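You operate a simulated robot arm through the tools that you are given. There is no shell and no other tool.

You run a simulated robot arm. Do the job below in one go: nothing can be reset, and whatever is moved stays where it is left.

TASK
Top up the edge protectors. At the end: there are three edge protectors in the top chest drawer, made up from those on the top of the blue chest; whatever was shut is shut again. Leave all else as you found it, and nothing knocked over (what rides in a drawer may roll over).

It is judged by the outcome, as a careful person would: the job done as asked, and still so three seconds after it is handed in. It fails if anything else is knocked over, pushed out of place, dropped, spilled or broken.

THE ROBOT
A 7-joint arm with a two-finger parallel gripper, fixed in place. Base frame: the origin is at the foot of the arm, x ahead of it, y to its left, z up. Readings come in cm, degrees, newtons and seconds.
Its first joint turns from -132.0 to 132.0 degrees. Payload 3.91 kg.
The tool frame sits at the grasp point between the pads (the TCP): z along the fingers, y along the line on which they close. The tips reach 3 cm beyond it. Largest opening 11 cm; finger width 2, thickness 1; the body of the gripper, 4.8 by 11.2 cm, starts 5.5 cm behind the TCP.
Orientation is that of the tool frame in the base frame, as a unit quaternion [w, x, y, z]. With the fingers straight down and closing along the base's y, the tool's x points along the base's -x, its y along +y and its z along -z.

THE INTERFACE
- The arm moves only by the tool move_arm. Its argument "series" is one flat list of numbers, 7 for each row, row after row: the shift along the tool's x, y, z in cm, then the turn, a rotation vector about the tool's x, y, z in degrees, then the finger opening in cm, from 0 to 11. In form: [dx, dy, dz, ax, ay, az, jaw, dx, dy, dz, ax, ay, az, jaw, ...]. A call has 1 to 20 rows; each row shifts and turns the commanded pose from where the row before left it, along the tool's axes as they then stand. Each row takes 0.2 s and may step no farther than 5 cm and 8.6 degrees from the row before; otherwise, or with a gripper value out of range, the whole call is refused. A pose out of reach is approached as far as the arm can. The call stops where the force on the tool passes 40 N (or 10 N more than at its start, if that is more) or the arm is blocked; 0.2 s more then pass. Each finger travels about 10.8 cm/s and halts on what it meets, pressing with about 32 N; the grip force reading is that of the motor and also rises with nothing between the fingers. The clock runs only during rows and for 0.2 s after the last one: add rows that do not move to give the fingers time. The reply holds the time, the measured pose of the TCP, the force on the tool along the base axes, the opening and the grip force, in the units named above and with some noise, with the torque about the TCP (base axes, N m) and any sound that the robot's microphone picked up, and new pictures: "pictures" is both (left out), scene, wrist or none.
- Cameras (640 x 400 px; columns grow to the right, rows downward): "scene" is fixed at [21.47, 49.71, 136.15]; the picture's right is [-0.67, -0.74, 0.00], its down [-0.41, 0.37, -0.84] and it looks along [0.62, -0.56, -0.55] (base axes); focal length 338 px, centre (320, 200). "wrist" rides on the gripper at [7.2, 1.7, -10.3] in the tool frame; the picture's right is [-0.23, 0.97, 0.00], its down [-0.76, -0.18, -0.62] and it looks along [-0.61, -0.14, 0.78] (tool axes); focal length 222 px, centre (320, 200).
- probe_pixels(camera, pixels): for up to 12 pixels [column, row] of the newest picture of that camera ("zoom" is the newest enlarged one), the place [x, y, z] in the base frame of the surface seen there, good to about 0.3 cm, but the place of the scene camera against the robot may be out by one fixed shift of up to 1.2 cm in any direction. It takes no simulated time.
- zoom(camera, box): a new picture of the part [left, top, right, bottom] of that camera's present view, enlarged. It takes no simulated time.
- close_job(): hands the job in; it is judged then, once.

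Unless the task says otherwise, let go and move clear before handing in.

The tools are called after "Call:" as name(argument=value, ...) on one line, values as JSON. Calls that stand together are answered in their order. move_arm: Moves the arm, as the interface text tells. Its arguments: {"type":"object","properties":{"series":{"type":"array","items":{"type":"number"}},"pictures":{"type":"string","enum":["both","scene","wrist","none"]}},"required":["series"]} The other tools are called the same way: probe_pixels (camera, pixels) gives the place of the surface under pixels of a picture; zoom (camera, box) takes an enlarged picture of a part of a camera's view; close_job () hands the job in.

At the start:

```text
time_s: 0.0
tcp_pos: [54.04, -15.62, 116.33]
ee_rot: [0.0, 0.0, 1.0, 0.001]
contact_force: [0.1, 0.0, -0.5]
ft_torque: [0.01, -0.01, -0.02]
width: 10.99
grip_force: 0.1
```

scene: 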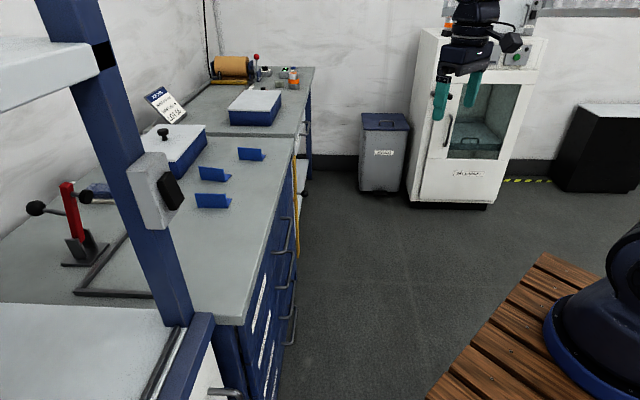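
wrist: 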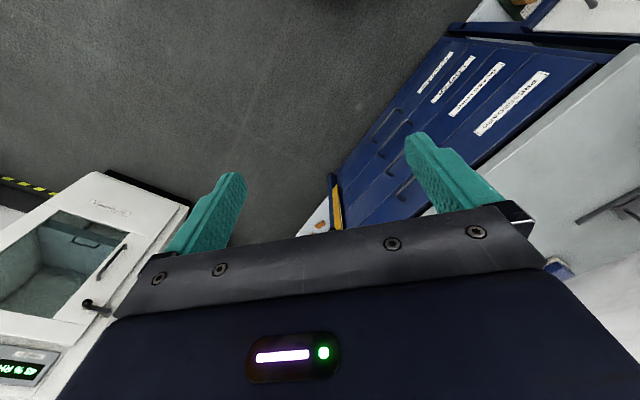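

The scene picture shows a blue chest with handles along its face (near pixels 285,240–290,325) and three blue angle pieces on its top (pixels 212,200; 213,174; 252,154). I'll zoom in for detail before moving.

Call:
zoom(camera="scene", box=[140, 120, 320, 240])

Call:
zoom(camera="wrist", box=[320, 20, 640, 220])

Call:
probe_pixels(camera="scene", pixels=[[212, 200], [213, 174], [252, 154], [240, 310], [288, 235], [295, 255], [290, 290], [290, 325], [260, 230], [180, 250], [250, 260], [225, 215]])

```text
3.33 times, centred on (230, 180) of scene
```

zoom: 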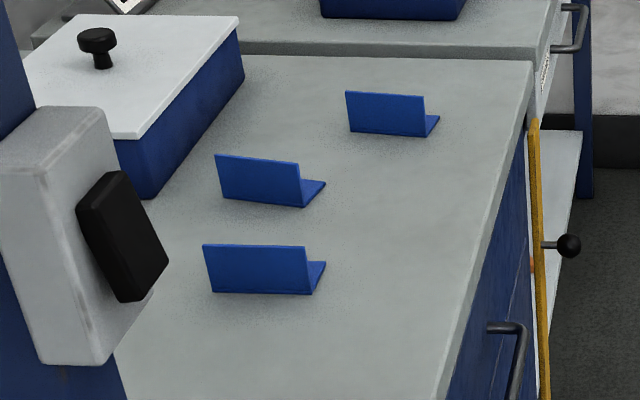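

```text
2.00 times, centred on (480, 120) of wrist
```

zoom: 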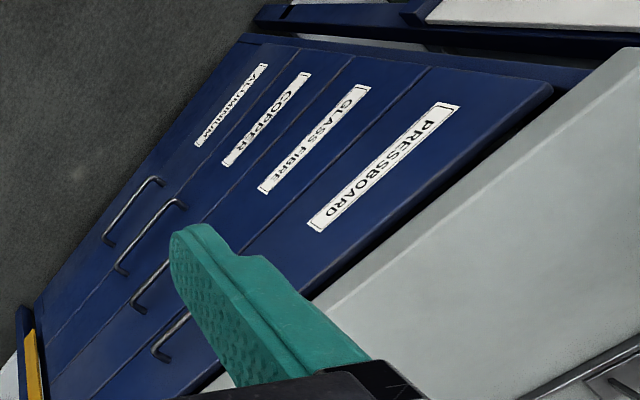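

```text
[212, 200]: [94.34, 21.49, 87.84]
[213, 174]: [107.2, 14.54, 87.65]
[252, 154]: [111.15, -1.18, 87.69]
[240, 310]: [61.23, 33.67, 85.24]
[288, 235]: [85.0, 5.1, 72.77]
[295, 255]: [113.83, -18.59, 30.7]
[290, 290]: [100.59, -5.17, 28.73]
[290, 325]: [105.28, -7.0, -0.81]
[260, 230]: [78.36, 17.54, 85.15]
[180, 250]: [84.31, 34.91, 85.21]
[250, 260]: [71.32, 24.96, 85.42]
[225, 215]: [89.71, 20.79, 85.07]
```

The zoom shows drawers labelled PRESSBOARD (top), GLASS FIBRE, COPPER and ALUMINIUM, each with a handle, plus a yellow strip with a black knob beside the chest. I'll look closer at those and at the sign and measure the chest.

Call:
zoom(camera="scene", box=[220, 180, 320, 400])

Call:
zoom(camera="scene", box=[130, 40, 320, 160])

Call:
zoom(camera="scene", box=[0, 130, 220, 320])

Call:
zoom(camera="wrist", box=[280, 140, 420, 240])

Call:
zoom(camera="scene", box=[270, 120, 330, 220])

```text
1.82 times, centred on (270, 290) of scene
```

zoom: 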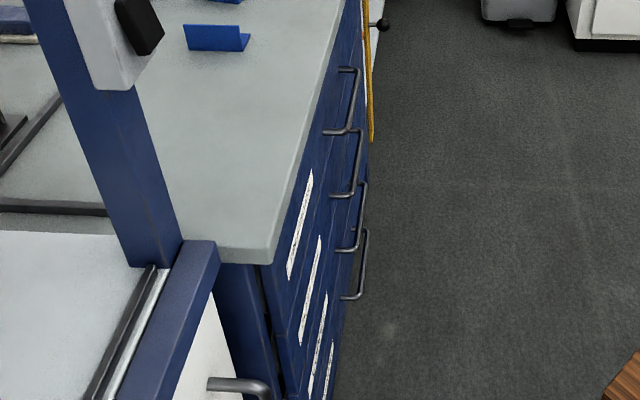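

```text
3.33 times, centred on (225, 100) of scene
```

zoom: 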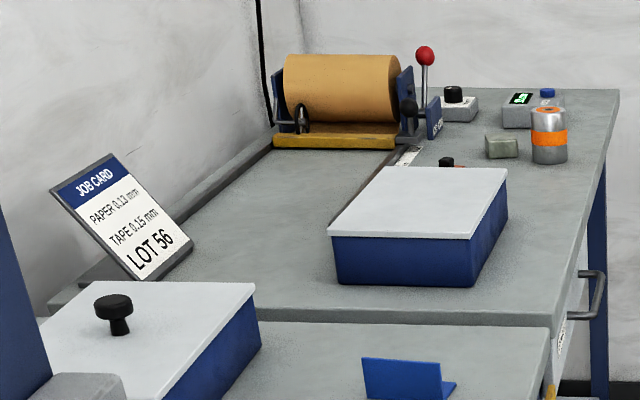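

```text
2.11 times, centred on (110, 225) of scene
```

zoom: 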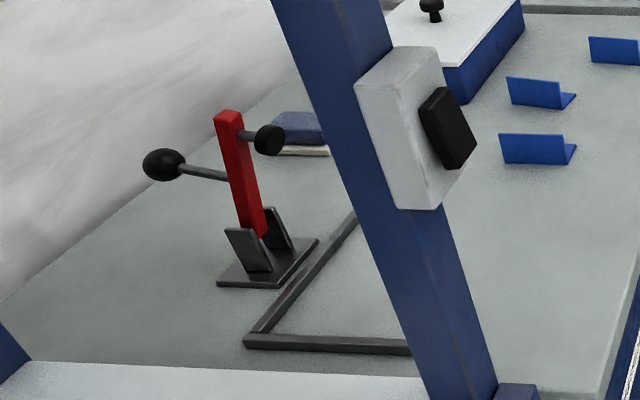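

```text
4.00 times, centred on (350, 190) of wrist
```

zoom: 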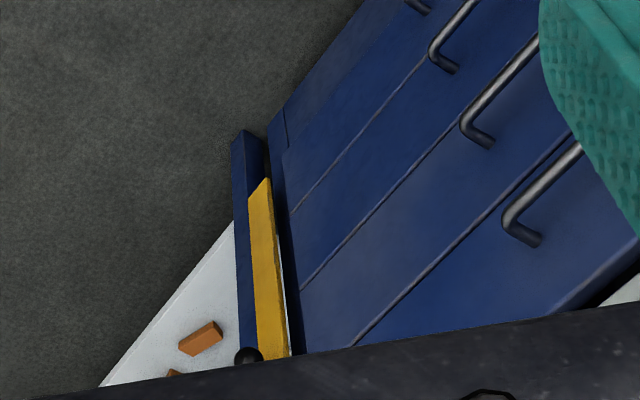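

```text
4.00 times, centred on (300, 170) of scene
```

zoom: 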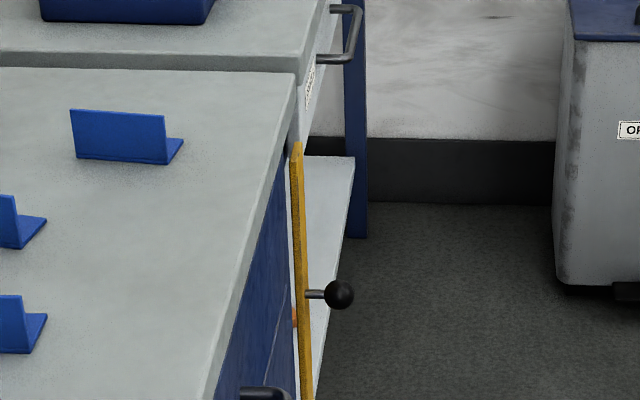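

The yellow bar with its black knob (around scene pixel 296,180) stands at the far end of the chest front and may lock the drawers. I'll probe the chest edge, handles and bar.

Call:
probe_pixels(camera="scene", pixels=[[244, 318], [292, 142], [274, 220], [283, 217], [291, 222], [289, 247], [275, 253], [295, 160], [297, 190], [305, 194], [277, 280], [262, 290]])

Call:
probe_pixels(camera="wrist", pixels=[[333, 180], [338, 200], [341, 220], [330, 175], [410, 190], [397, 195], [512, 100], [590, 60], [450, 45], [370, 130], [360, 220], [600, 130]])

Call:
zoom(camera="scene", box=[240, 200, 320, 270])

```text
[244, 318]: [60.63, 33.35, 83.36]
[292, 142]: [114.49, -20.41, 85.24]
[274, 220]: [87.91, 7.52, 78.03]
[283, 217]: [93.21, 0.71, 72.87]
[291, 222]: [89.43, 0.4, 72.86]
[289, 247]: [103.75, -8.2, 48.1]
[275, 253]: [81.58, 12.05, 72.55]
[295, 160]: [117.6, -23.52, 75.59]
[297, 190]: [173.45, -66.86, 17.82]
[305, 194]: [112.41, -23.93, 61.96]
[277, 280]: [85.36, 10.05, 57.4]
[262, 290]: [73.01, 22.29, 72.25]
```

```text
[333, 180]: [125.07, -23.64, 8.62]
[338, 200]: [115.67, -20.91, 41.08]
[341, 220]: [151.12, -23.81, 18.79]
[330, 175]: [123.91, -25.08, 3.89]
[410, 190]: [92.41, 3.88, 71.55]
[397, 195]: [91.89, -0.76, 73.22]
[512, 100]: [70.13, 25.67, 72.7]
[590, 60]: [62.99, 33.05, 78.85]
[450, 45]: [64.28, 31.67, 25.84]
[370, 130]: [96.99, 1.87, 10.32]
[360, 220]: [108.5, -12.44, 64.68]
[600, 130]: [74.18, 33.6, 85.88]
```

```text
5.71 times, centred on (280, 235) of scene
```

zoom: 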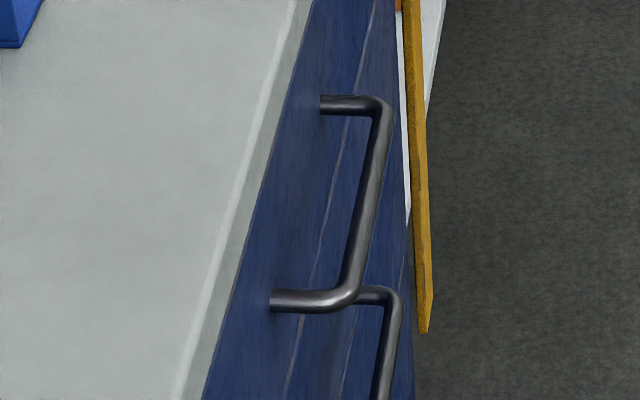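

The chest front runs at 45° (about x+y≈96), the top handle is near [85.5, 4.7, 72.8], and the yellow bar is by the chest's right end. I'll turn the tool to yaw 45° and pitch 45°, the pose for the handle, which also gives a better view of the bar.

Call:
move_arm(series=[0, 0, 0, 0, 0, 7.5, 11, 0, 0, 0, 0, 0, 7.5, 11, 0, 0, 0, 0, 0, 7.5, 11, 0, 0, 0, 0, 0, 7.5, 11, 0, 0, 0, 0, 0, 7.5, 11, 0, 0, 0, 0, 0, 7.5, 11, 0, 0, 0, -7.5, 0, 0, 11, 0, 0, 0, -7.5, 0, 0, 11, 0, 0, 0, -7.5, 0, 0, 11, 0, 0, 0, -7.5, 0, 0, 11, 0, 0, 0, -7.5, 0, 0, 11, 0, 0, 0, -7.5, 0, 0, 11, 0, 0, 0, 0, 0, 0, 11])

```text
time_s: 2.8
tcp_pos: [54.14, -15.79, 116.38]
ee_rot: [0.146, 0.354, 0.853, 0.354]
contact_force: [0.8, 0.5, 0.7]
ft_torque: [0.02, 0.04, -0.01]
width: 10.98
grip_force: 0.2
```

scene: 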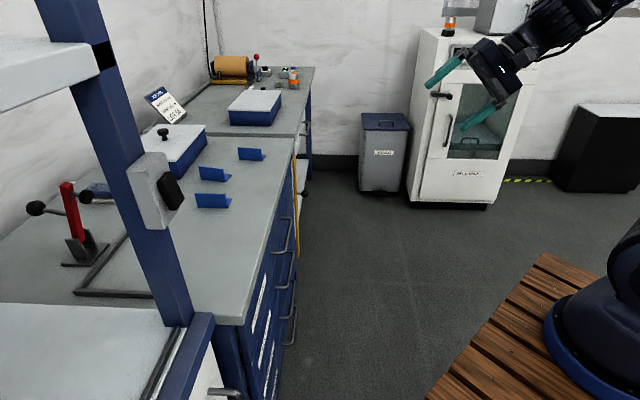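
wrist: 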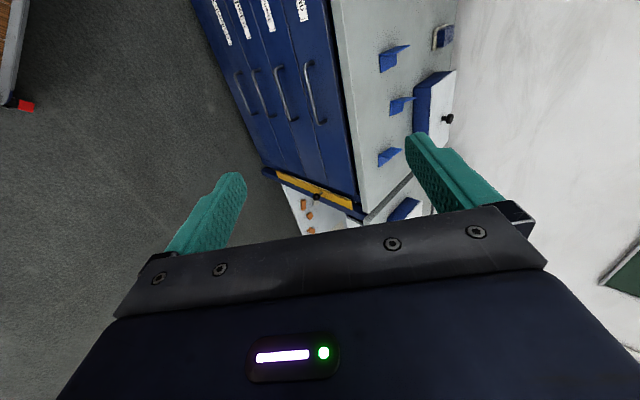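

The wrist view now shows the chest sideways, with the yellow bar and its black knob (around pixel 315,190) at the chest's right end. I'll zoom in there.

Call:
zoom(camera="wrist", box=[250, 130, 410, 230])

Call:
zoom(camera="wrist", box=[200, 0, 480, 175])

Call:
probe_pixels(camera="wrist", pixels=[[280, 174], [300, 185], [325, 193], [345, 203], [317, 196], [360, 215], [268, 170], [340, 180], [312, 90], [306, 64], [324, 122], [300, 20]])

```text
4.00 times, centred on (330, 180) of wrist
```

zoom: 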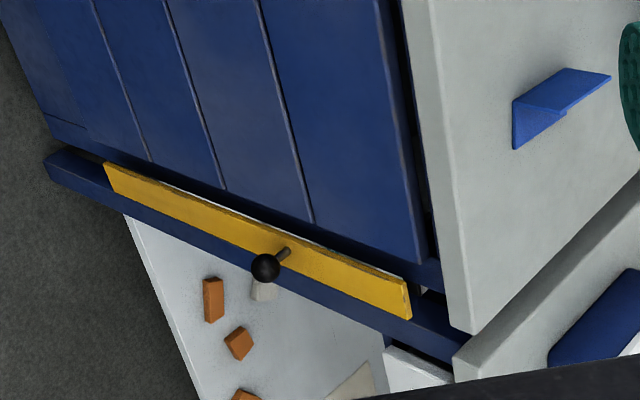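

```text
2.29 times, centred on (340, 88) of wrist
```

zoom: 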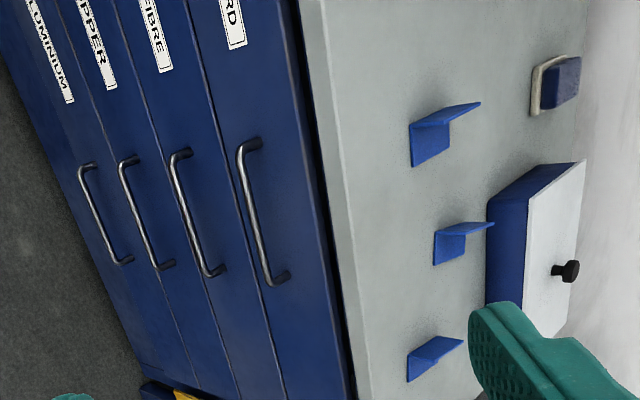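

```text
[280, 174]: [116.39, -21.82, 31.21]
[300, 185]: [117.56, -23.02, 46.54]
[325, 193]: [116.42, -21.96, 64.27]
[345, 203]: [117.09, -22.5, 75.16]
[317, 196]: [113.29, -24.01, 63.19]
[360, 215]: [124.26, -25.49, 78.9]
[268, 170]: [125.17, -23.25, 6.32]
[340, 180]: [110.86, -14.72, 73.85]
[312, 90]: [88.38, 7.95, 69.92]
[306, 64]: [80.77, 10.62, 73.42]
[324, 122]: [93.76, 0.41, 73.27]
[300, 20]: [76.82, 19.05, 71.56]
```

The yellow bar (zoom pixels 105,170 to 410,310) stands parallel to the front with its knob pointing outward. I need to know whether it overlaps the drawer fronts, so I'll probe across it.

Call:
zoom(camera="wrist", box=[296, 160, 376, 220])

Call:
probe_pixels(camera="zoom", pixels=[[300, 190], [285, 220], [270, 250], [255, 285], [240, 310], [225, 340], [200, 220], [320, 150], [340, 100], [420, 240], [425, 290], [460, 200]])

```text
6.67 times, centred on (336, 190) of wrist
```

zoom: 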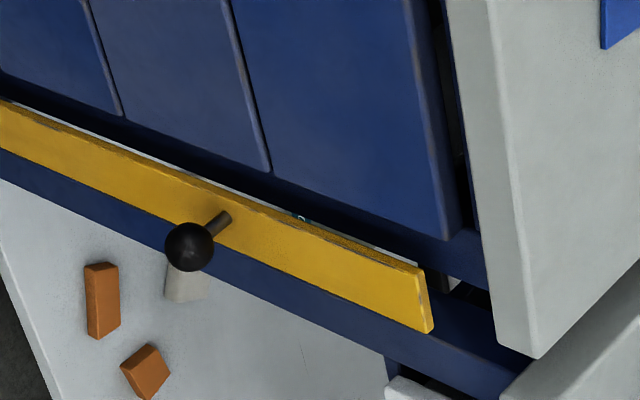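

```text
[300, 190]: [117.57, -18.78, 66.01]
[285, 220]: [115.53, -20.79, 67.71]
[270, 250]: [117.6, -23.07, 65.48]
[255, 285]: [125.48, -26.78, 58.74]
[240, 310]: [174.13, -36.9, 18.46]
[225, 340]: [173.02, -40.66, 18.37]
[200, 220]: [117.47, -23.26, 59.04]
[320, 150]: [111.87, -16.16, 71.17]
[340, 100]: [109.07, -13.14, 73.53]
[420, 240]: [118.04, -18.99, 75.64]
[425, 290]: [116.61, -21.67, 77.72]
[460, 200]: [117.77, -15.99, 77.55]
```

The bar spans s≈68–70.5 along the front, while the drawer fronts end near s≈64, so it seems to be clear of them. I'll check the details at its inner edge with a stronger zoom.

Call:
zoom(camera="wrist", box=[318, 176, 350, 200])

Call:
zoom(camera="wrist", box=[340, 180, 372, 210])

Call:
zoom(camera="wrist", box=[350, 20, 470, 180])

```text
16.00 times, centred on (334, 188) of wrist
```

zoom: 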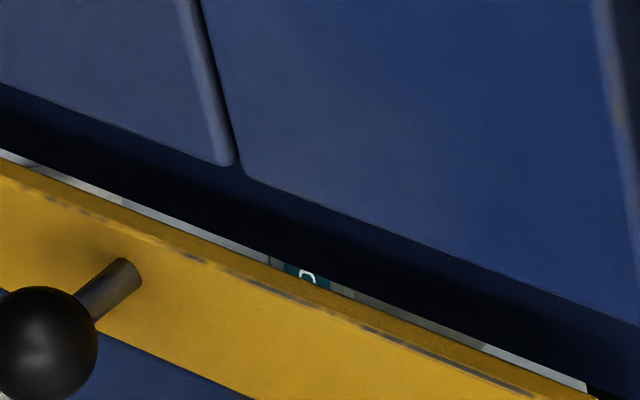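

```text
13.33 times, centred on (356, 195) of wrist
```

zoom: 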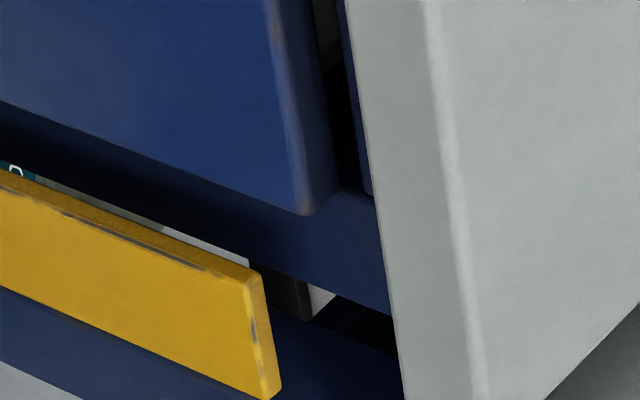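

```text
2.50 times, centred on (410, 100) of wrist
```

zoom: 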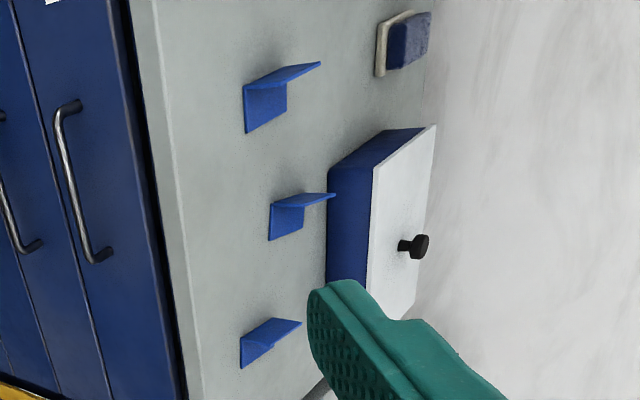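

The bar sits in the gap beside the chest and does not cover the drawers, so I'll leave it alone. Next I'll measure the three angle pieces in both views.

Call:
zoom(camera="scene", box=[185, 135, 275, 215])

Call:
probe_pixels(camera="zoom", pixels=[[80, 425], [80, 460], [200, 430], [220, 455], [235, 440], [105, 300], [210, 320], [235, 300], [245, 312], [385, 105], [490, 170], [525, 145]])

```text
5.00 times, centred on (230, 175) of scene
```

zoom: 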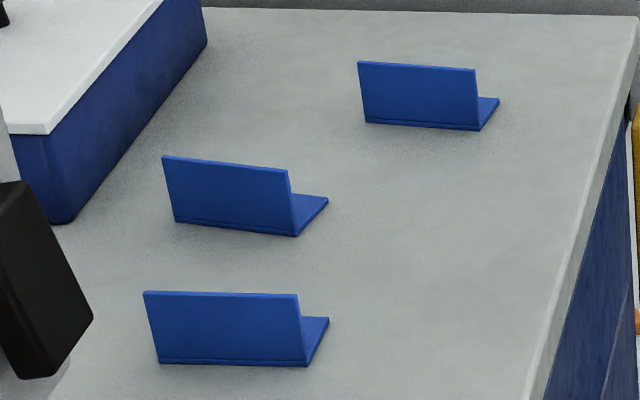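

```text
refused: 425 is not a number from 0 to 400
```

The zoom is 640×400 at 5×, so my pixel rows were out of range. I'll probe again at the plates' corners (pixels 145,293; 297,297; 160,363; 308,365, and so on).

Call:
probe_pixels(camera="zoom", pixels=[[149, 297], [293, 299], [163, 355], [303, 360], [324, 322], [312, 345], [168, 160], [284, 173], [294, 230], [178, 215], [322, 201], [305, 222]])

Call:
probe_pixels(camera="zoom", pixels=[[362, 66], [472, 73], [476, 126], [370, 118], [494, 101], [484, 120], [145, 293], [300, 345], [415, 95], [225, 200], [230, 330], [600, 200]])

```text
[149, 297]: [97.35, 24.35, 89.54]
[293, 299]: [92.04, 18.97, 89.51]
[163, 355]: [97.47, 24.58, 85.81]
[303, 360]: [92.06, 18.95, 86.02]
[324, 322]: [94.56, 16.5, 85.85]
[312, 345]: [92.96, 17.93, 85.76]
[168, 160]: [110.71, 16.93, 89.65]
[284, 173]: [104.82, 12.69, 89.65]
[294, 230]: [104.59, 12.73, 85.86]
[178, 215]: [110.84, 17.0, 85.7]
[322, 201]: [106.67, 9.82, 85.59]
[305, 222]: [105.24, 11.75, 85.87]
```

```text
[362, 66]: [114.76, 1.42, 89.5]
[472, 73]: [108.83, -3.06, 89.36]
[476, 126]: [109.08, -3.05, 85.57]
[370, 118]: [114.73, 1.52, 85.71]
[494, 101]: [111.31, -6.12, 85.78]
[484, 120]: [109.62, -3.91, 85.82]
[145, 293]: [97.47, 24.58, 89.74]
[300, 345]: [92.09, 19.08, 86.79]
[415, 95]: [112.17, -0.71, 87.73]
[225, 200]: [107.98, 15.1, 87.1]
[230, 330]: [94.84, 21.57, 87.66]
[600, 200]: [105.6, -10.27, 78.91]
```

Each plate is about 7.5 cm long and 4.5 cm tall with a flange on one side. Next I'll measure the top drawer handle with the wrist camera (near pixels 305,62–325,122).

Call:
zoom(camera="wrist", box=[270, 40, 366, 140])

```text
4.00 times, centred on (318, 90) of wrist
```

zoom: 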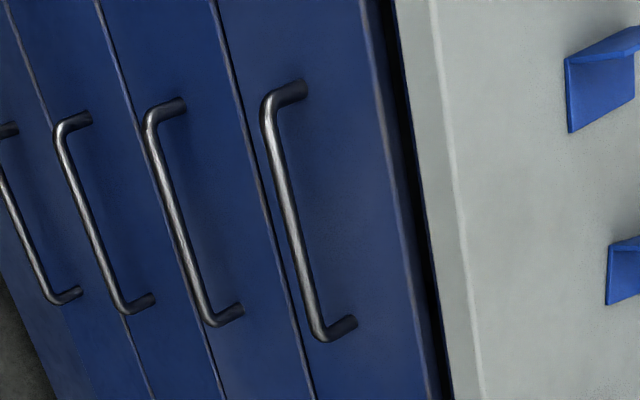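

Call:
probe_pixels(camera="zoom", pixels=[[268, 110], [277, 160], [288, 210], [300, 260], [312, 315], [345, 324], [298, 92], [320, 150], [260, 200], [350, 250], [370, 100], [450, 200]])

Call:
probe_pixels(camera="zoom", pixels=[[375, 20], [400, 160], [420, 300], [432, 100], [415, 60], [412, 100], [568, 128], [568, 60], [632, 35], [610, 300], [610, 255], [255, 160]])

```text
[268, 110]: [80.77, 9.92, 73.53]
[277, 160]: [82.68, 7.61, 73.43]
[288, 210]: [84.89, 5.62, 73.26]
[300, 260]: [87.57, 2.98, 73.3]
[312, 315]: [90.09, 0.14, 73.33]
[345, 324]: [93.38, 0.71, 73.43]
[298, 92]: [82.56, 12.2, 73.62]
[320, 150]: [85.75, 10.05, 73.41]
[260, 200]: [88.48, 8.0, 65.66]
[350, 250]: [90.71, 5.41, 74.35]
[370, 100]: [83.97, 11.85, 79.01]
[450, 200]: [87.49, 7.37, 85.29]
```

```text
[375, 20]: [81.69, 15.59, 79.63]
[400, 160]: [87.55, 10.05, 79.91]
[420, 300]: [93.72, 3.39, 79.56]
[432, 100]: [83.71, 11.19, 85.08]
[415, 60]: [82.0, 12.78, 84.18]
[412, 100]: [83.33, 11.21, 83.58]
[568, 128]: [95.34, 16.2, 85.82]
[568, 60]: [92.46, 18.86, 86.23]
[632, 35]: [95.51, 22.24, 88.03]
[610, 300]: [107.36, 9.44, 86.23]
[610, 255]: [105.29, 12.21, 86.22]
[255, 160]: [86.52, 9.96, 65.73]
```

The handle bar's centre is near [85.7, 5.3, 73.1], about 3.5 cm in front of the drawer face. I'll pitch the tool to about 15° below horizontal and move to a point 8 cm short of the bar.

Call:
move_arm(series=[0, 0, 0, -7.5, 0, 0, 6, 0, 0, 0, -7.5, 0, 0, 6, 0, 0, 0, -7.5, 0, 0, 6, 0, 0, 0, -7.5, 0, 0, 6, -0.57, -2.477, 3.015, 0, 0, 0, 5, -0.57, -2.477, 3.015, 0, 0, 0, 5, -0.57, -2.477, 3.015, 0, 0, 0, 5, -0.57, -2.477, 3.015, 0, 0, 0, 5, -0.57, -2.477, 3.015, 0, 0, 0, 5, -0.57, -2.477, 3.015, 0, 0, 0, 5, -0.57, -2.477, 3.015, 0, 0, 0, 5, -0.57, -2.477, 3.015, 0, 0, 0, 5, -0.57, -2.477, 3.015, 0, 0, 0, 5, -0.57, -2.477, 3.015, 0, 0, 0, 5, -0.57, -2.477, 3.015, 0, 0, 0, 5, -0.57, -2.477, 3.015, 0, 0, 0, 5, -0.57, -2.477, 3.015, 0, 0, 0, 5, 0, 0, 0, 0, 0, 0, 5])

```text
time_s: 6.6
tcp_pos: [81.11, -0.96, 75.77]
ee_rot: [0.233, 0.303, 0.733, 0.562]
contact_force: [0.6, 0.5, -0.6]
ft_torque: [0.01, -0.02, 0.04]
width: 5.01
grip_force: 0.0
out of reach, approached as far as the arm can: row 4, 5
```

scene: 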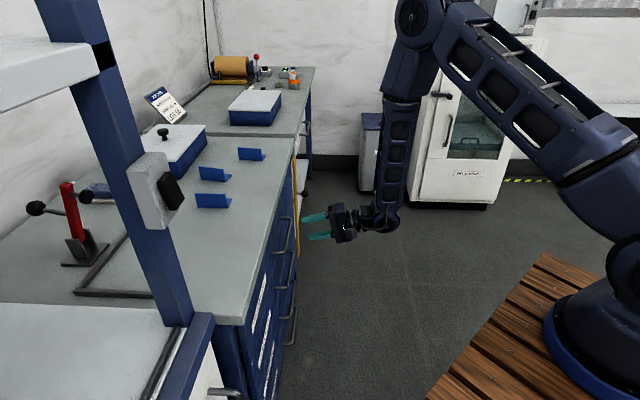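
wrist: 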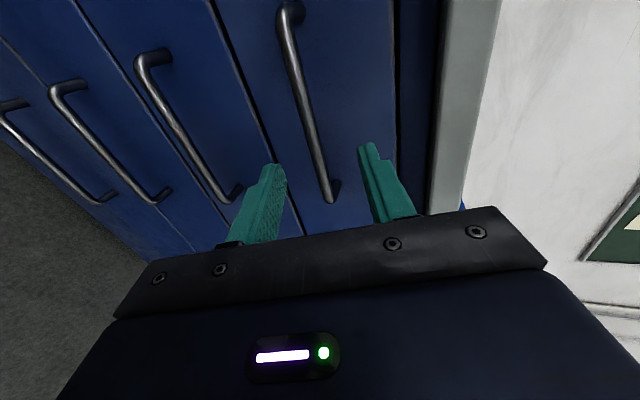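

The pose is reached to within about 1 cm and the tool axes are as planned. The bar lies between the fingers' directions (pixels 285,15–330,195), so I'll re-measure it from here.

Call:
probe_pixels(camera="wrist", pixels=[[293, 50], [300, 90], [309, 130], [320, 170], [330, 190], [335, 180], [350, 60], [280, 120], [345, 120], [432, 100], [470, 100], [290, 15]])

Call:
zoom(camera="wrist", box=[220, 0, 480, 220])

```text
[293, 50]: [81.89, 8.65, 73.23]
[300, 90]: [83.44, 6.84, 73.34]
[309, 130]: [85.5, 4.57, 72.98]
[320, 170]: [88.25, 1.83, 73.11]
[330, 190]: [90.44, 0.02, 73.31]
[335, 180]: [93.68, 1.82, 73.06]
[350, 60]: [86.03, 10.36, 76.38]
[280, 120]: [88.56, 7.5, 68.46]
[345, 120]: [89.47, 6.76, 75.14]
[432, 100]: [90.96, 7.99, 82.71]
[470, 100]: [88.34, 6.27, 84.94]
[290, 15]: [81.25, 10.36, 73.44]
```

```text
1.82 times, centred on (350, 110) of wrist
```

zoom: 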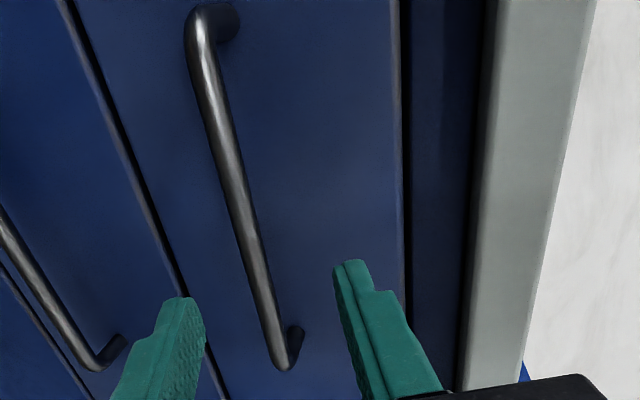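

The bar's centre re-measures to about [85.8, 5.2, 73.0]. I'll line up and advance so the open fingers straddle it, then check before closing.

Call:
move_arm(series=[1.04, -0.69, 0, 0, 0, 0, 5, 0, 0, 2.38, 0, 0, 0, 5, 0, 0, 2.38, 0, 0, 0, 5, 0, 0, 2.38, 0, 0, 0, 5, 0, 0, 0, 0, 0, 0, 5])

```text
time_s: 7.8
tcp_pos: [85.05, 4.74, 73.06]
ee_rot: [0.233, 0.304, 0.733, 0.563]
contact_force: [0.8, 0.2, -0.5]
ft_torque: [-0.02, 0.01, 0.0]
width: 5.02
grip_force: 0.1
```

scene: 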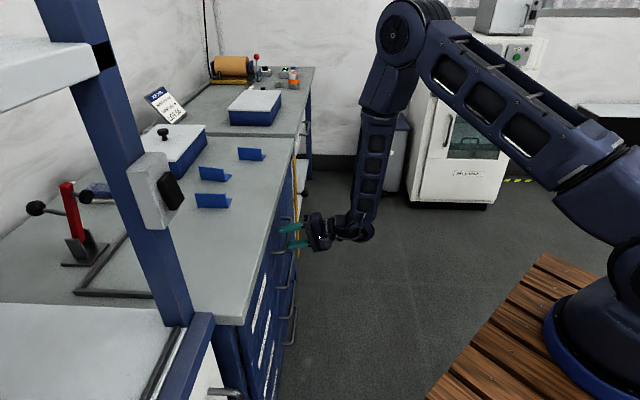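
wrist: 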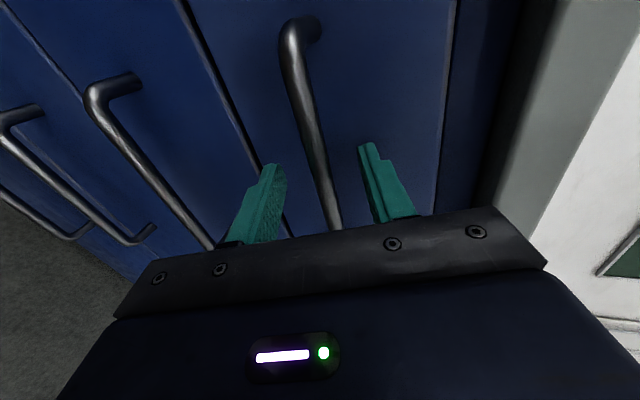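

The fingers straddle the bar (wrist pixel 320,170 lies between the tips at 268,170 and 370,150) with no contact force. I'll close on it now.

Call:
move_arm(series=[0, 0, 0, 0, 0, 0, 3, 0, 0, 0, 0, 0, 0, 1.5, 0, 0, 0, 0, 0, 0, 0.5, 0, 0, 0, 0, 0, 0, 0, 0, 0, 0, 0, 0, 0, 0])

```text
time_s: 9.0
tcp_pos: [84.99, 4.85, 73.31]
ee_rot: [0.233, 0.303, 0.732, 0.564]
contact_force: [1.3, 0.6, 40.4]
ft_torque: [0.36, -0.18, 0.6]
width: 1.18
grip_force: 44.7
```

scene: 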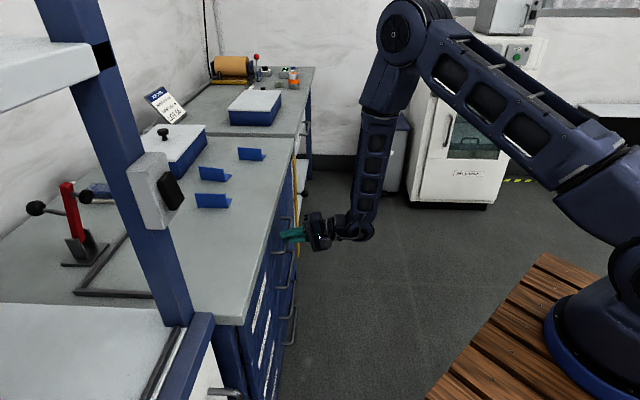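
wrist: 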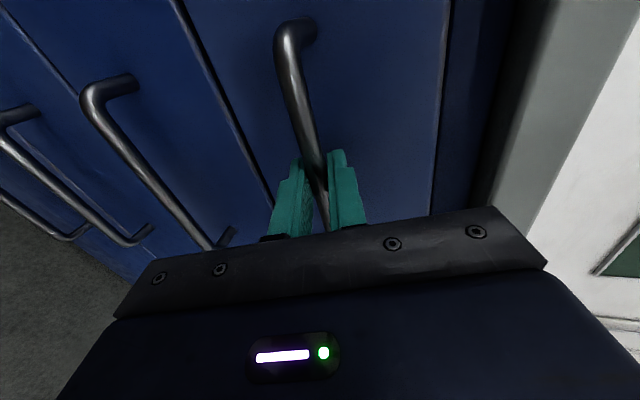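

The bar is gripped (opening 1.18 cm), but 40 N of upward force shows the tool sits slightly low. I'll raise it 0.25 cm to relieve that and pull the drawer out 2 cm as a test.

Call:
move_arm(series=[0, 0.25, 0, 0, 0, 0, 0, 0, 0, 0, 0, 0, 0, 0, 0, -0.129, -0.483, 0, 0, 0, 0, 0, -0.129, -0.483, 0, 0, 0, 0, 0, -0.129, -0.483, 0, 0, 0, 0, 0, -0.129, -0.483, 0, 0, 0, 0], pictures="scene")

```text
time_s: 10.4
tcp_pos: [83.61, 3.45, 73.19]
ee_rot: [0.233, 0.304, 0.733, 0.562]
contact_force: [6.2, -5.8, -3.9]
ft_torque: [-0.11, 0.03, 0.62]
width: 1.18
grip_force: 45.1
```

scene: 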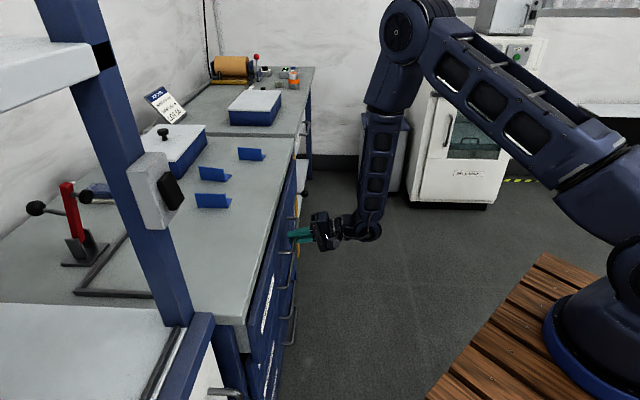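

The drawer followed freely (tool moved 2 cm with only ~6 N). I'll pull it out about 20 cm more at a gentle pace.

Call:
move_arm(series=[0, -0.2, -0.7, 0, 0, 0, 0, 0, -0.311, -1.159, 0, 0, 0, 0, 0, -0.311, -1.159, 0, 0, 0, 0, 0, -0.311, -1.159, 0, 0, 0, 0, 0, -0.311, -1.159, 0, 0, 0, 0, 0, -0.311, -1.159, 0, 0, 0, 0, 0, -0.311, -1.159, 0, 0, 0, 0, 0, -0.311, -1.159, 0, 0, 0, 0, 0, -0.311, -1.159, 0, 0, 0, 0, 0, -0.311, -1.159, 0, 0, 0, 0, 0, -0.311, -1.159, 0, 0, 0, 0, 0, -0.311, -1.159, 0, 0, 0, 0, 0, -0.311, -1.159, 0, 0, 0, 0, 0, -0.311, -1.159, 0, 0, 0, 0, 0, -0.311, -1.159, 0, 0, 0, 0, 0, -0.311, -1.159, 0, 0, 0, 0, 0, -0.2, -0.7, 0, 0, 0, 0, 0, -0.1, -0.4, 0, 0, 0, 0, 0, 0, 0, 0, 0, 0, 0])

```text
time_s: 12.7
tcp_pos: [75.22, -4.99, 73.29]
ee_rot: [0.233, 0.303, 0.734, 0.562]
contact_force: [2.4, -1.8, -8.9]
ft_torque: [-0.33, -0.22, -0.61]
width: 1.16
grip_force: 45.6
stopped in row 11: the force on the tool passed its limit at 41 N (the readings are from after the stop); the commanded pose is now the measured one
```

scene: 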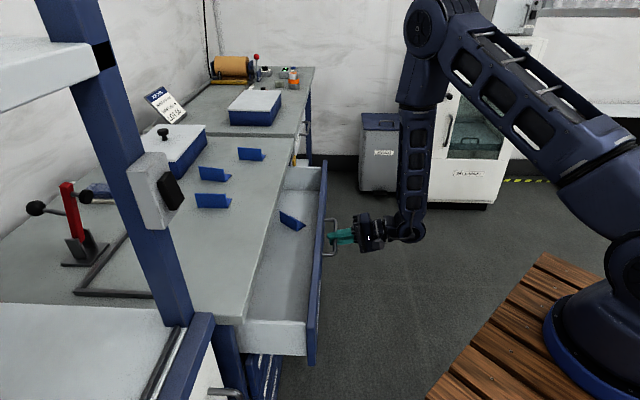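
wrist: 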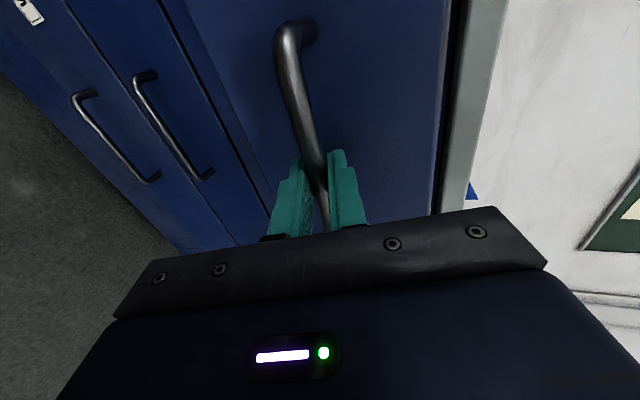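

The drawer is out about 14 cm and the pull stopped at 41 N. A blue piece is visible inside at scene pixel 291,220, so I'll zoom in to see the contents and what stopped it.

Call:
zoom(camera="scene", box=[230, 140, 350, 380])

Call:
zoom(camera="scene", box=[260, 150, 340, 250])

Call:
zoom(camera="scene", box=[230, 260, 330, 370])

```text
1.67 times, centred on (290, 260) of scene
```

zoom: 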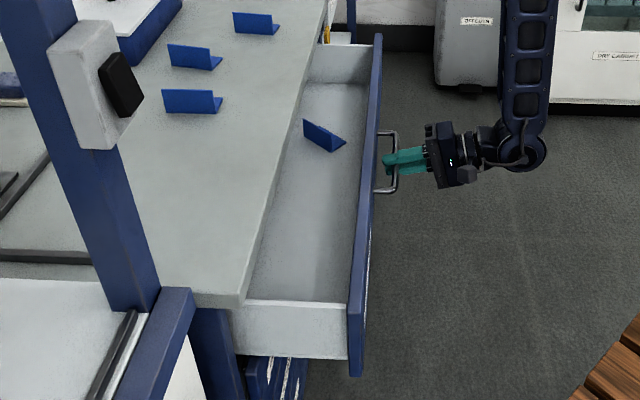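

```text
4.00 times, centred on (300, 200) of scene
```

zoom: 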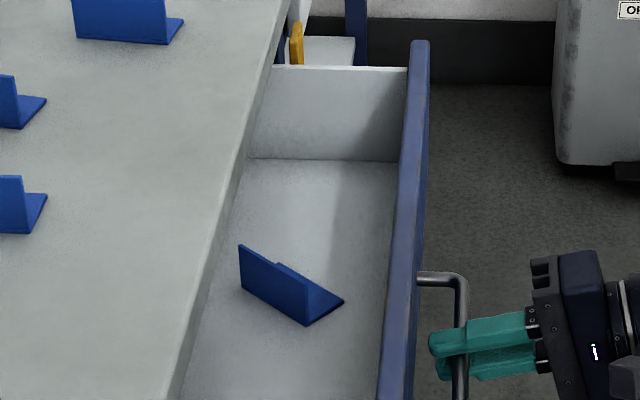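

```text
3.64 times, centred on (280, 315) of scene
```

zoom: 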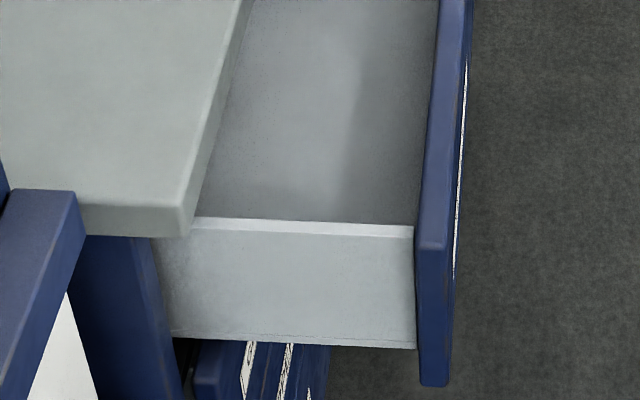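

One protector is visible in the drawer (zoom pixel 285,290), and nothing obvious blocks the front. I'll try a slow further pull to find out if this is the end stop, since more might be hidden at the back.

Call:
move_arm(series=[0, -0.078, -0.29, 0, 0, 0, 0, 0, -0.078, -0.29, 0, 0, 0, 0, 0, -0.078, -0.29, 0, 0, 0, 0, 0, -0.078, -0.29, 0, 0, 0, 0, 0, -0.078, -0.29, 0, 0, 0, 0, 0, -0.078, -0.29, 0, 0, 0, 0], pictures="scene")

```text
time_s: 14.1
tcp_pos: [74.07, -6.39, 73.3]
ee_rot: [0.231, 0.305, 0.734, 0.561]
contact_force: [7.9, -6.3, -28.2]
ft_torque: [-0.33, 0.04, 0.22]
width: 1.13
grip_force: 45.6
```

scene: 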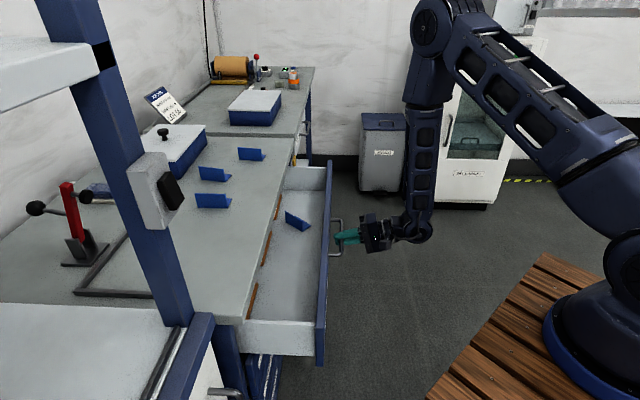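

The drawer moved on, so that wasn't the end stop, and the vertical load (−28 N) shows I'm slightly high. Brown strips are appearing at the back (pixels 265,240). I'll lower 0.17 cm and keep pulling gently.

Call:
move_arm(series=[0, -0.165, 0.044, 0, 0, 0, 0, 0, -0.207, -0.773, 0, 0, 0, 0, 0, -0.207, -0.773, 0, 0, 0, 0, 0, -0.207, -0.773, 0, 0, 0, 0, 0, -0.207, -0.773, 0, 0, 0, 0, 0, -0.207, -0.773, 0, 0, 0, 0, 0, -0.207, -0.773, 0, 0, 0, 0, 0, -0.207, -0.773, 0, 0, 0, 0, 0, -0.207, -0.773, 0, 0, 0, 0, 0, 0, 0, 0, 0, 0, 0], pictures="scene")

```text
time_s: 15.6
tcp_pos: [71.35, -8.95, 73.12]
ee_rot: [0.234, 0.303, 0.732, 0.564]
contact_force: [0.5, 1.0, 5.7]
ft_torque: [-0.03, -0.14, -0.43]
width: 1.16
grip_force: 45.5
stopped in row 7: the force on the tool passed its limit at 43 N (the readings are from after the stop); the commanded pose is now the measured one
```

scene: 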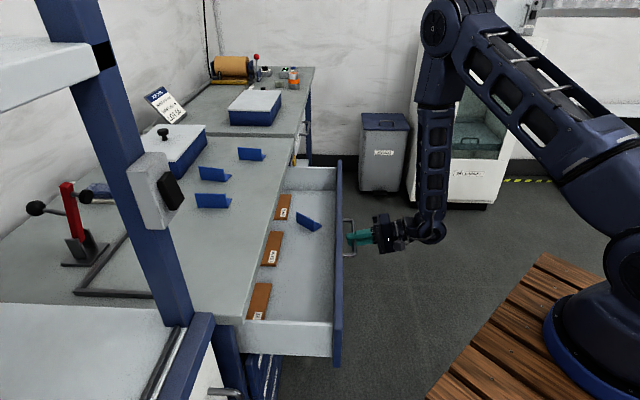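

Three brown labelled sheets and one protector are now visible. The pull stops at higher speed, so I'll continue slower to see how far back the drawer goes.

Call:
move_arm(series=[0, -0.1035, -0.3865, 0, 0, 0, 0, 0, -0.1035, -0.3865, 0, 0, 0, 0, 0, -0.1035, -0.3865, 0, 0, 0, 0, 0, -0.1035, -0.3865, 0, 0, 0, 0, 0, -0.1035, -0.3865, 0, 0, 0, 0, 0, -0.1035, -0.3865, 0, 0, 0, 0, 0, -0.1035, -0.3865, 0, 0, 0, 0, 0, -0.1035, -0.3865, 0, 0, 0, 0, 0, -0.1035, -0.3865, 0, 0, 0, 0, 0, -0.1035, -0.3865, 0, 0, 0, 0, 0, -0.1035, -0.3865, 0, 0, 0, 0, 0, -0.1035, -0.3865, 0, 0, 0, 0, 0, -0.1035, -0.3865, 0, 0, 0, 0, 0, -0.1035, -0.3865, 0, 0, 0, 0, 0, -0.1035, -0.3865, 0, 0, 0, 0], pictures="scene")

```text
time_s: 18.8
tcp_pos: [67.15, -13.32, 73.21]
ee_rot: [0.234, 0.304, 0.732, 0.563]
contact_force: [1.1, -0.6, -13.7]
ft_torque: [-0.11, -0.03, -0.2]
width: 1.15
grip_force: 44.7
```

scene: 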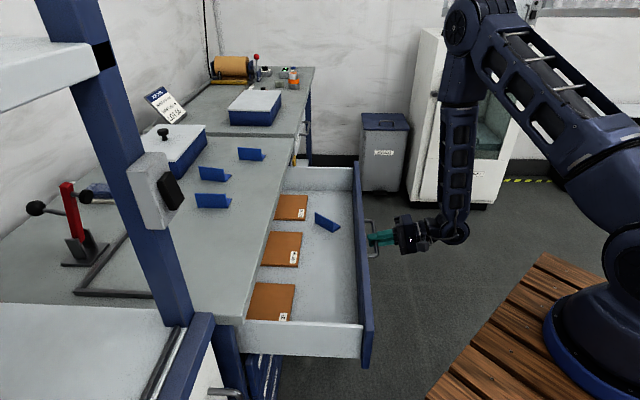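

The drawer is out about 25 cm and still only one protector shows in it. I'll correct the small vertical load and pull on a further 8 cm to see past the sheets.

Call:
move_arm(series=[0, -0.18, -0.3865, 0, 0, 0, 0, 0, -0.1035, -0.3865, 0, 0, 0, 0, 0, -0.1035, -0.3865, 0, 0, 0, 0, 0, -0.1035, -0.3865, 0, 0, 0, 0, 0, -0.1035, -0.3865, 0, 0, 0, 0, 0, -0.1035, -0.3865, 0, 0, 0, 0, 0, -0.1035, -0.3865, 0, 0, 0, 0, 0, -0.1035, -0.3865, 0, 0, 0, 0, 0, -0.1035, -0.3865, 0, 0, 0, 0, 0, -0.1035, -0.3865, 0, 0, 0, 0, 0, -0.1035, -0.3865, 0, 0, 0, 0, 0, -0.1035, -0.3865, 0, 0, 0, 0, 0, -0.1035, -0.3865, 0, 0, 0, 0, 0, -0.1035, -0.3865, 0, 0, 0, 0, 0, -0.1035, -0.3865, 0, 0, 0, 0, 0, -0.1035, -0.3865, 0, 0, 0, 0, 0, -0.1035, -0.3865, 0, 0, 0, 0, 0, -0.1035, -0.3865, 0, 0, 0, 0, 0, -0.1035, -0.3865, 0, 0, 0, 0])

```text
time_s: 22.8
tcp_pos: [61.52, -18.8, 73.3]
ee_rot: [0.233, 0.303, 0.733, 0.562]
contact_force: [1.1, -0.8, -21.0]
ft_torque: [-0.14, 0.15, 0.52]
width: 1.17
grip_force: 44.9
```

scene: 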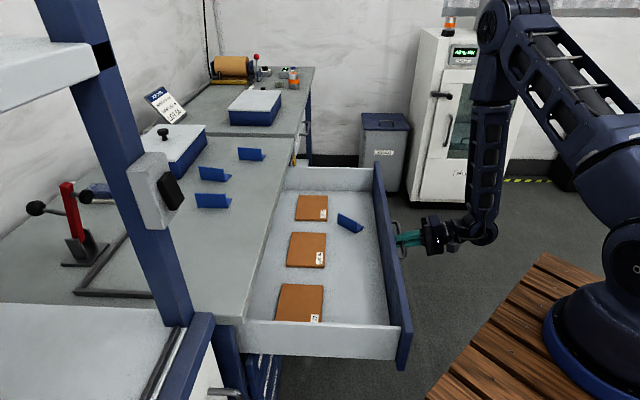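
wrist: 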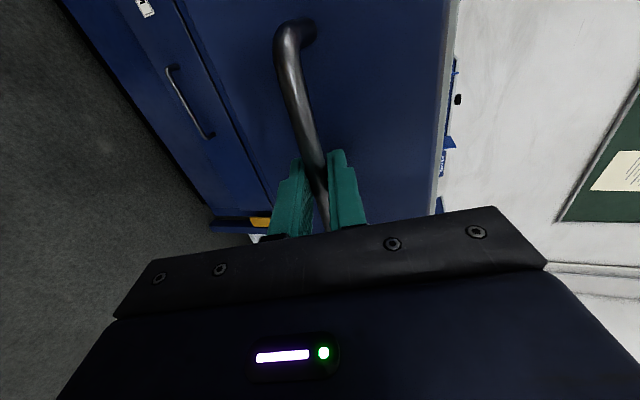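

The drawer is out about 33 cm, with the full sheets visible and bare floor behind them. I'll zoom on the drawer and check the visible extent.

Call:
zoom(camera="scene", box=[240, 150, 420, 370])

Call:
zoom(camera="scene", box=[260, 150, 410, 245])

Call:
probe_pixels(camera="scene", pixels=[[349, 224], [350, 218], [285, 195], [270, 250], [253, 305], [370, 200], [380, 320], [335, 270], [330, 178], [310, 208], [306, 250], [300, 300]])

```text
1.82 times, centred on (330, 260) of scene
```

zoom: 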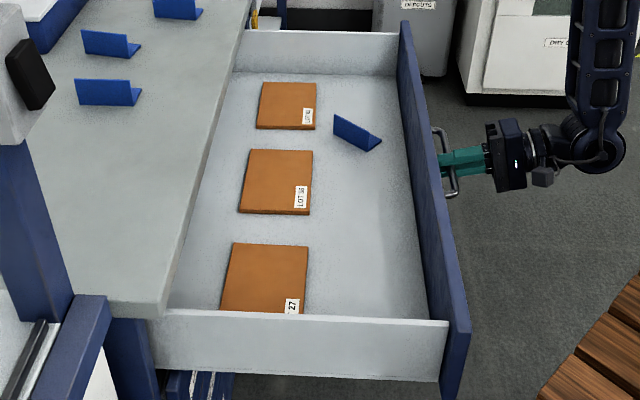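

```text
4.21 times, centred on (335, 198) of scene
```

zoom: 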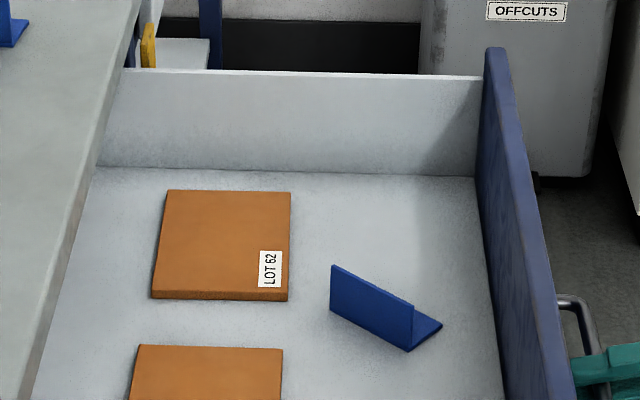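

```text
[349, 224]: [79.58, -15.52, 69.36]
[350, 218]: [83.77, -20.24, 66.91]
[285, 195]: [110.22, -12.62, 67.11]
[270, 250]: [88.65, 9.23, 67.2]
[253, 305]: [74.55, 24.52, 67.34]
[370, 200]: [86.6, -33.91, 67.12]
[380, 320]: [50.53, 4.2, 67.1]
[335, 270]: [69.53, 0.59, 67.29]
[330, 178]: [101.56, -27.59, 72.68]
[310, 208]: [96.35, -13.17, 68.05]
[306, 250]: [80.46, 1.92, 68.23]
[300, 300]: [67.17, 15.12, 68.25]
```

The drawer holds one protector and three LOT sheets on a floor at z≈67.2. I'll release the handle, back straight off, rise, and turn so the wrist camera can see the hidden rear of the drawer.

Call:
move_arm(series=[0, 0, 0, 0, 0, 0, 2, 0, 0, 0, 0, 0, 0, 5, 0, 0, 0, 0, 0, 0, 5, 0, 0, -2, 0, 0, 0, 5, 0, 0, -3, 0, 0, 0, 5, 0, 0, -3, 0, 0, 0, 5, 0, 3.86, -1.04, 0, 0, 0, 5, 0, 3.86, -1.04, 0, 0, 0, 5, 0, 3.86, -1.04, 0, 0, 0, 5, 0, 3.86, -1.04, 0, 0, 0, 5, 0, 0, 0, 0, 0, 0, 5])

```text
time_s: 25.1
tcp_pos: [55.87, -24.34, 91.11]
ee_rot: [0.234, 0.303, 0.733, 0.563]
contact_force: [-0.2, 0.1, -0.3]
ft_torque: [0.0, 0.0, 0.02]
width: 5.01
grip_force: 0.2
```

scene: 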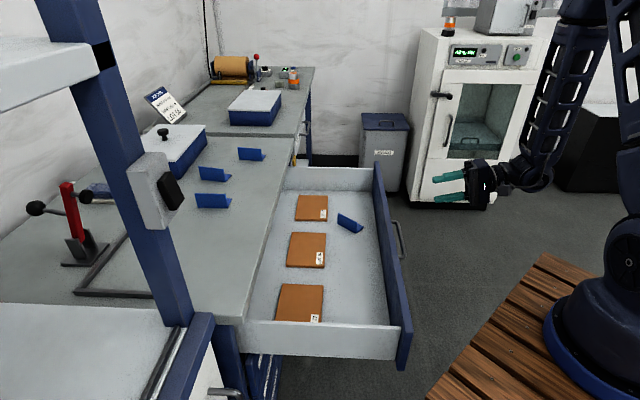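
wrist: 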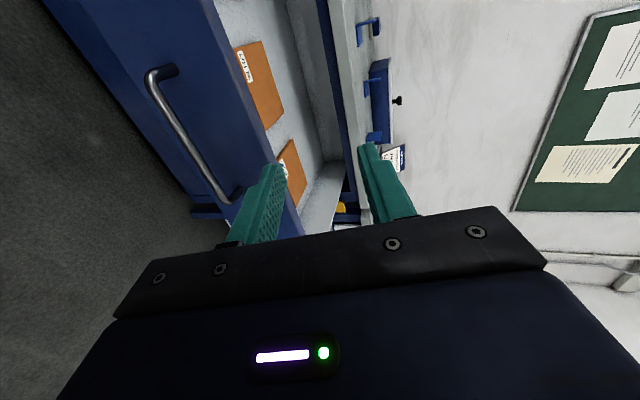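

The handle is free and the drawer stayed put. The wrist view shows the drawer's rear around pixels 290,0–330,160, so I'll zoom and probe there.

Call:
zoom(camera="wrist", box=[210, 0, 370, 200])

Call:
probe_pixels(camera="wrist", pixels=[[285, 60], [295, 60], [305, 60], [315, 60], [322, 60], [300, 110], [315, 110], [328, 110], [330, 60], [275, 20], [305, 20], [260, 70]])

```text
2.00 times, centred on (290, 100) of wrist
```

zoom: 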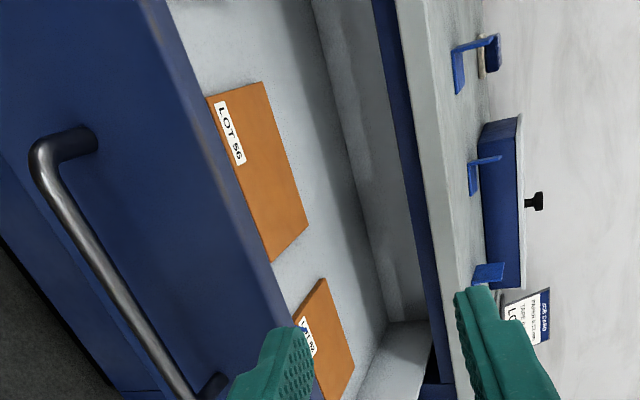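

```text
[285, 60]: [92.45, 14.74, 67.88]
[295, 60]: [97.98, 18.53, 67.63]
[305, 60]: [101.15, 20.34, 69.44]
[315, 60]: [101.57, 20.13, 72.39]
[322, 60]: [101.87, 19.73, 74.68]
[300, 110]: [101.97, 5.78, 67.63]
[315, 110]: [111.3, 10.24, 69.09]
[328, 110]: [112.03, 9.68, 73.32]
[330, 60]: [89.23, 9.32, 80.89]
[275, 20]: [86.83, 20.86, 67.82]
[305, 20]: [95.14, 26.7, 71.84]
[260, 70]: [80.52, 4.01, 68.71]
```

The drawer's back wall is at x+y≈121.6 and the right part behind the sheets is empty. I'll yaw left about 30° to see the left part.

Call:
move_arm(series=[0, 0, 0, 0, 7.25, -1.94, 5, 0, 0, 0, 0, 7.25, -1.94, 5, 0, 0, 0, 0, 7.25, -1.94, 5, 0, 0, 0, 0, 7.25, -1.94, 5, 0, 0, 0, 0, 0, 0, 5], pictures="wrist")

```text
time_s: 26.4
tcp_pos: [56.19, -24.21, 91.24]
ee_rot: [0.079, 0.102, 0.787, 0.603]
contact_force: [0.1, 0.7, -0.7]
ft_torque: [-0.02, -0.04, -0.02]
width: 5.0
grip_force: 0.0
```

wrist: 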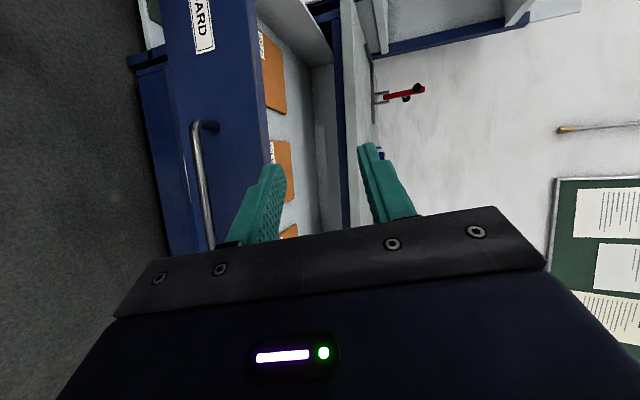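

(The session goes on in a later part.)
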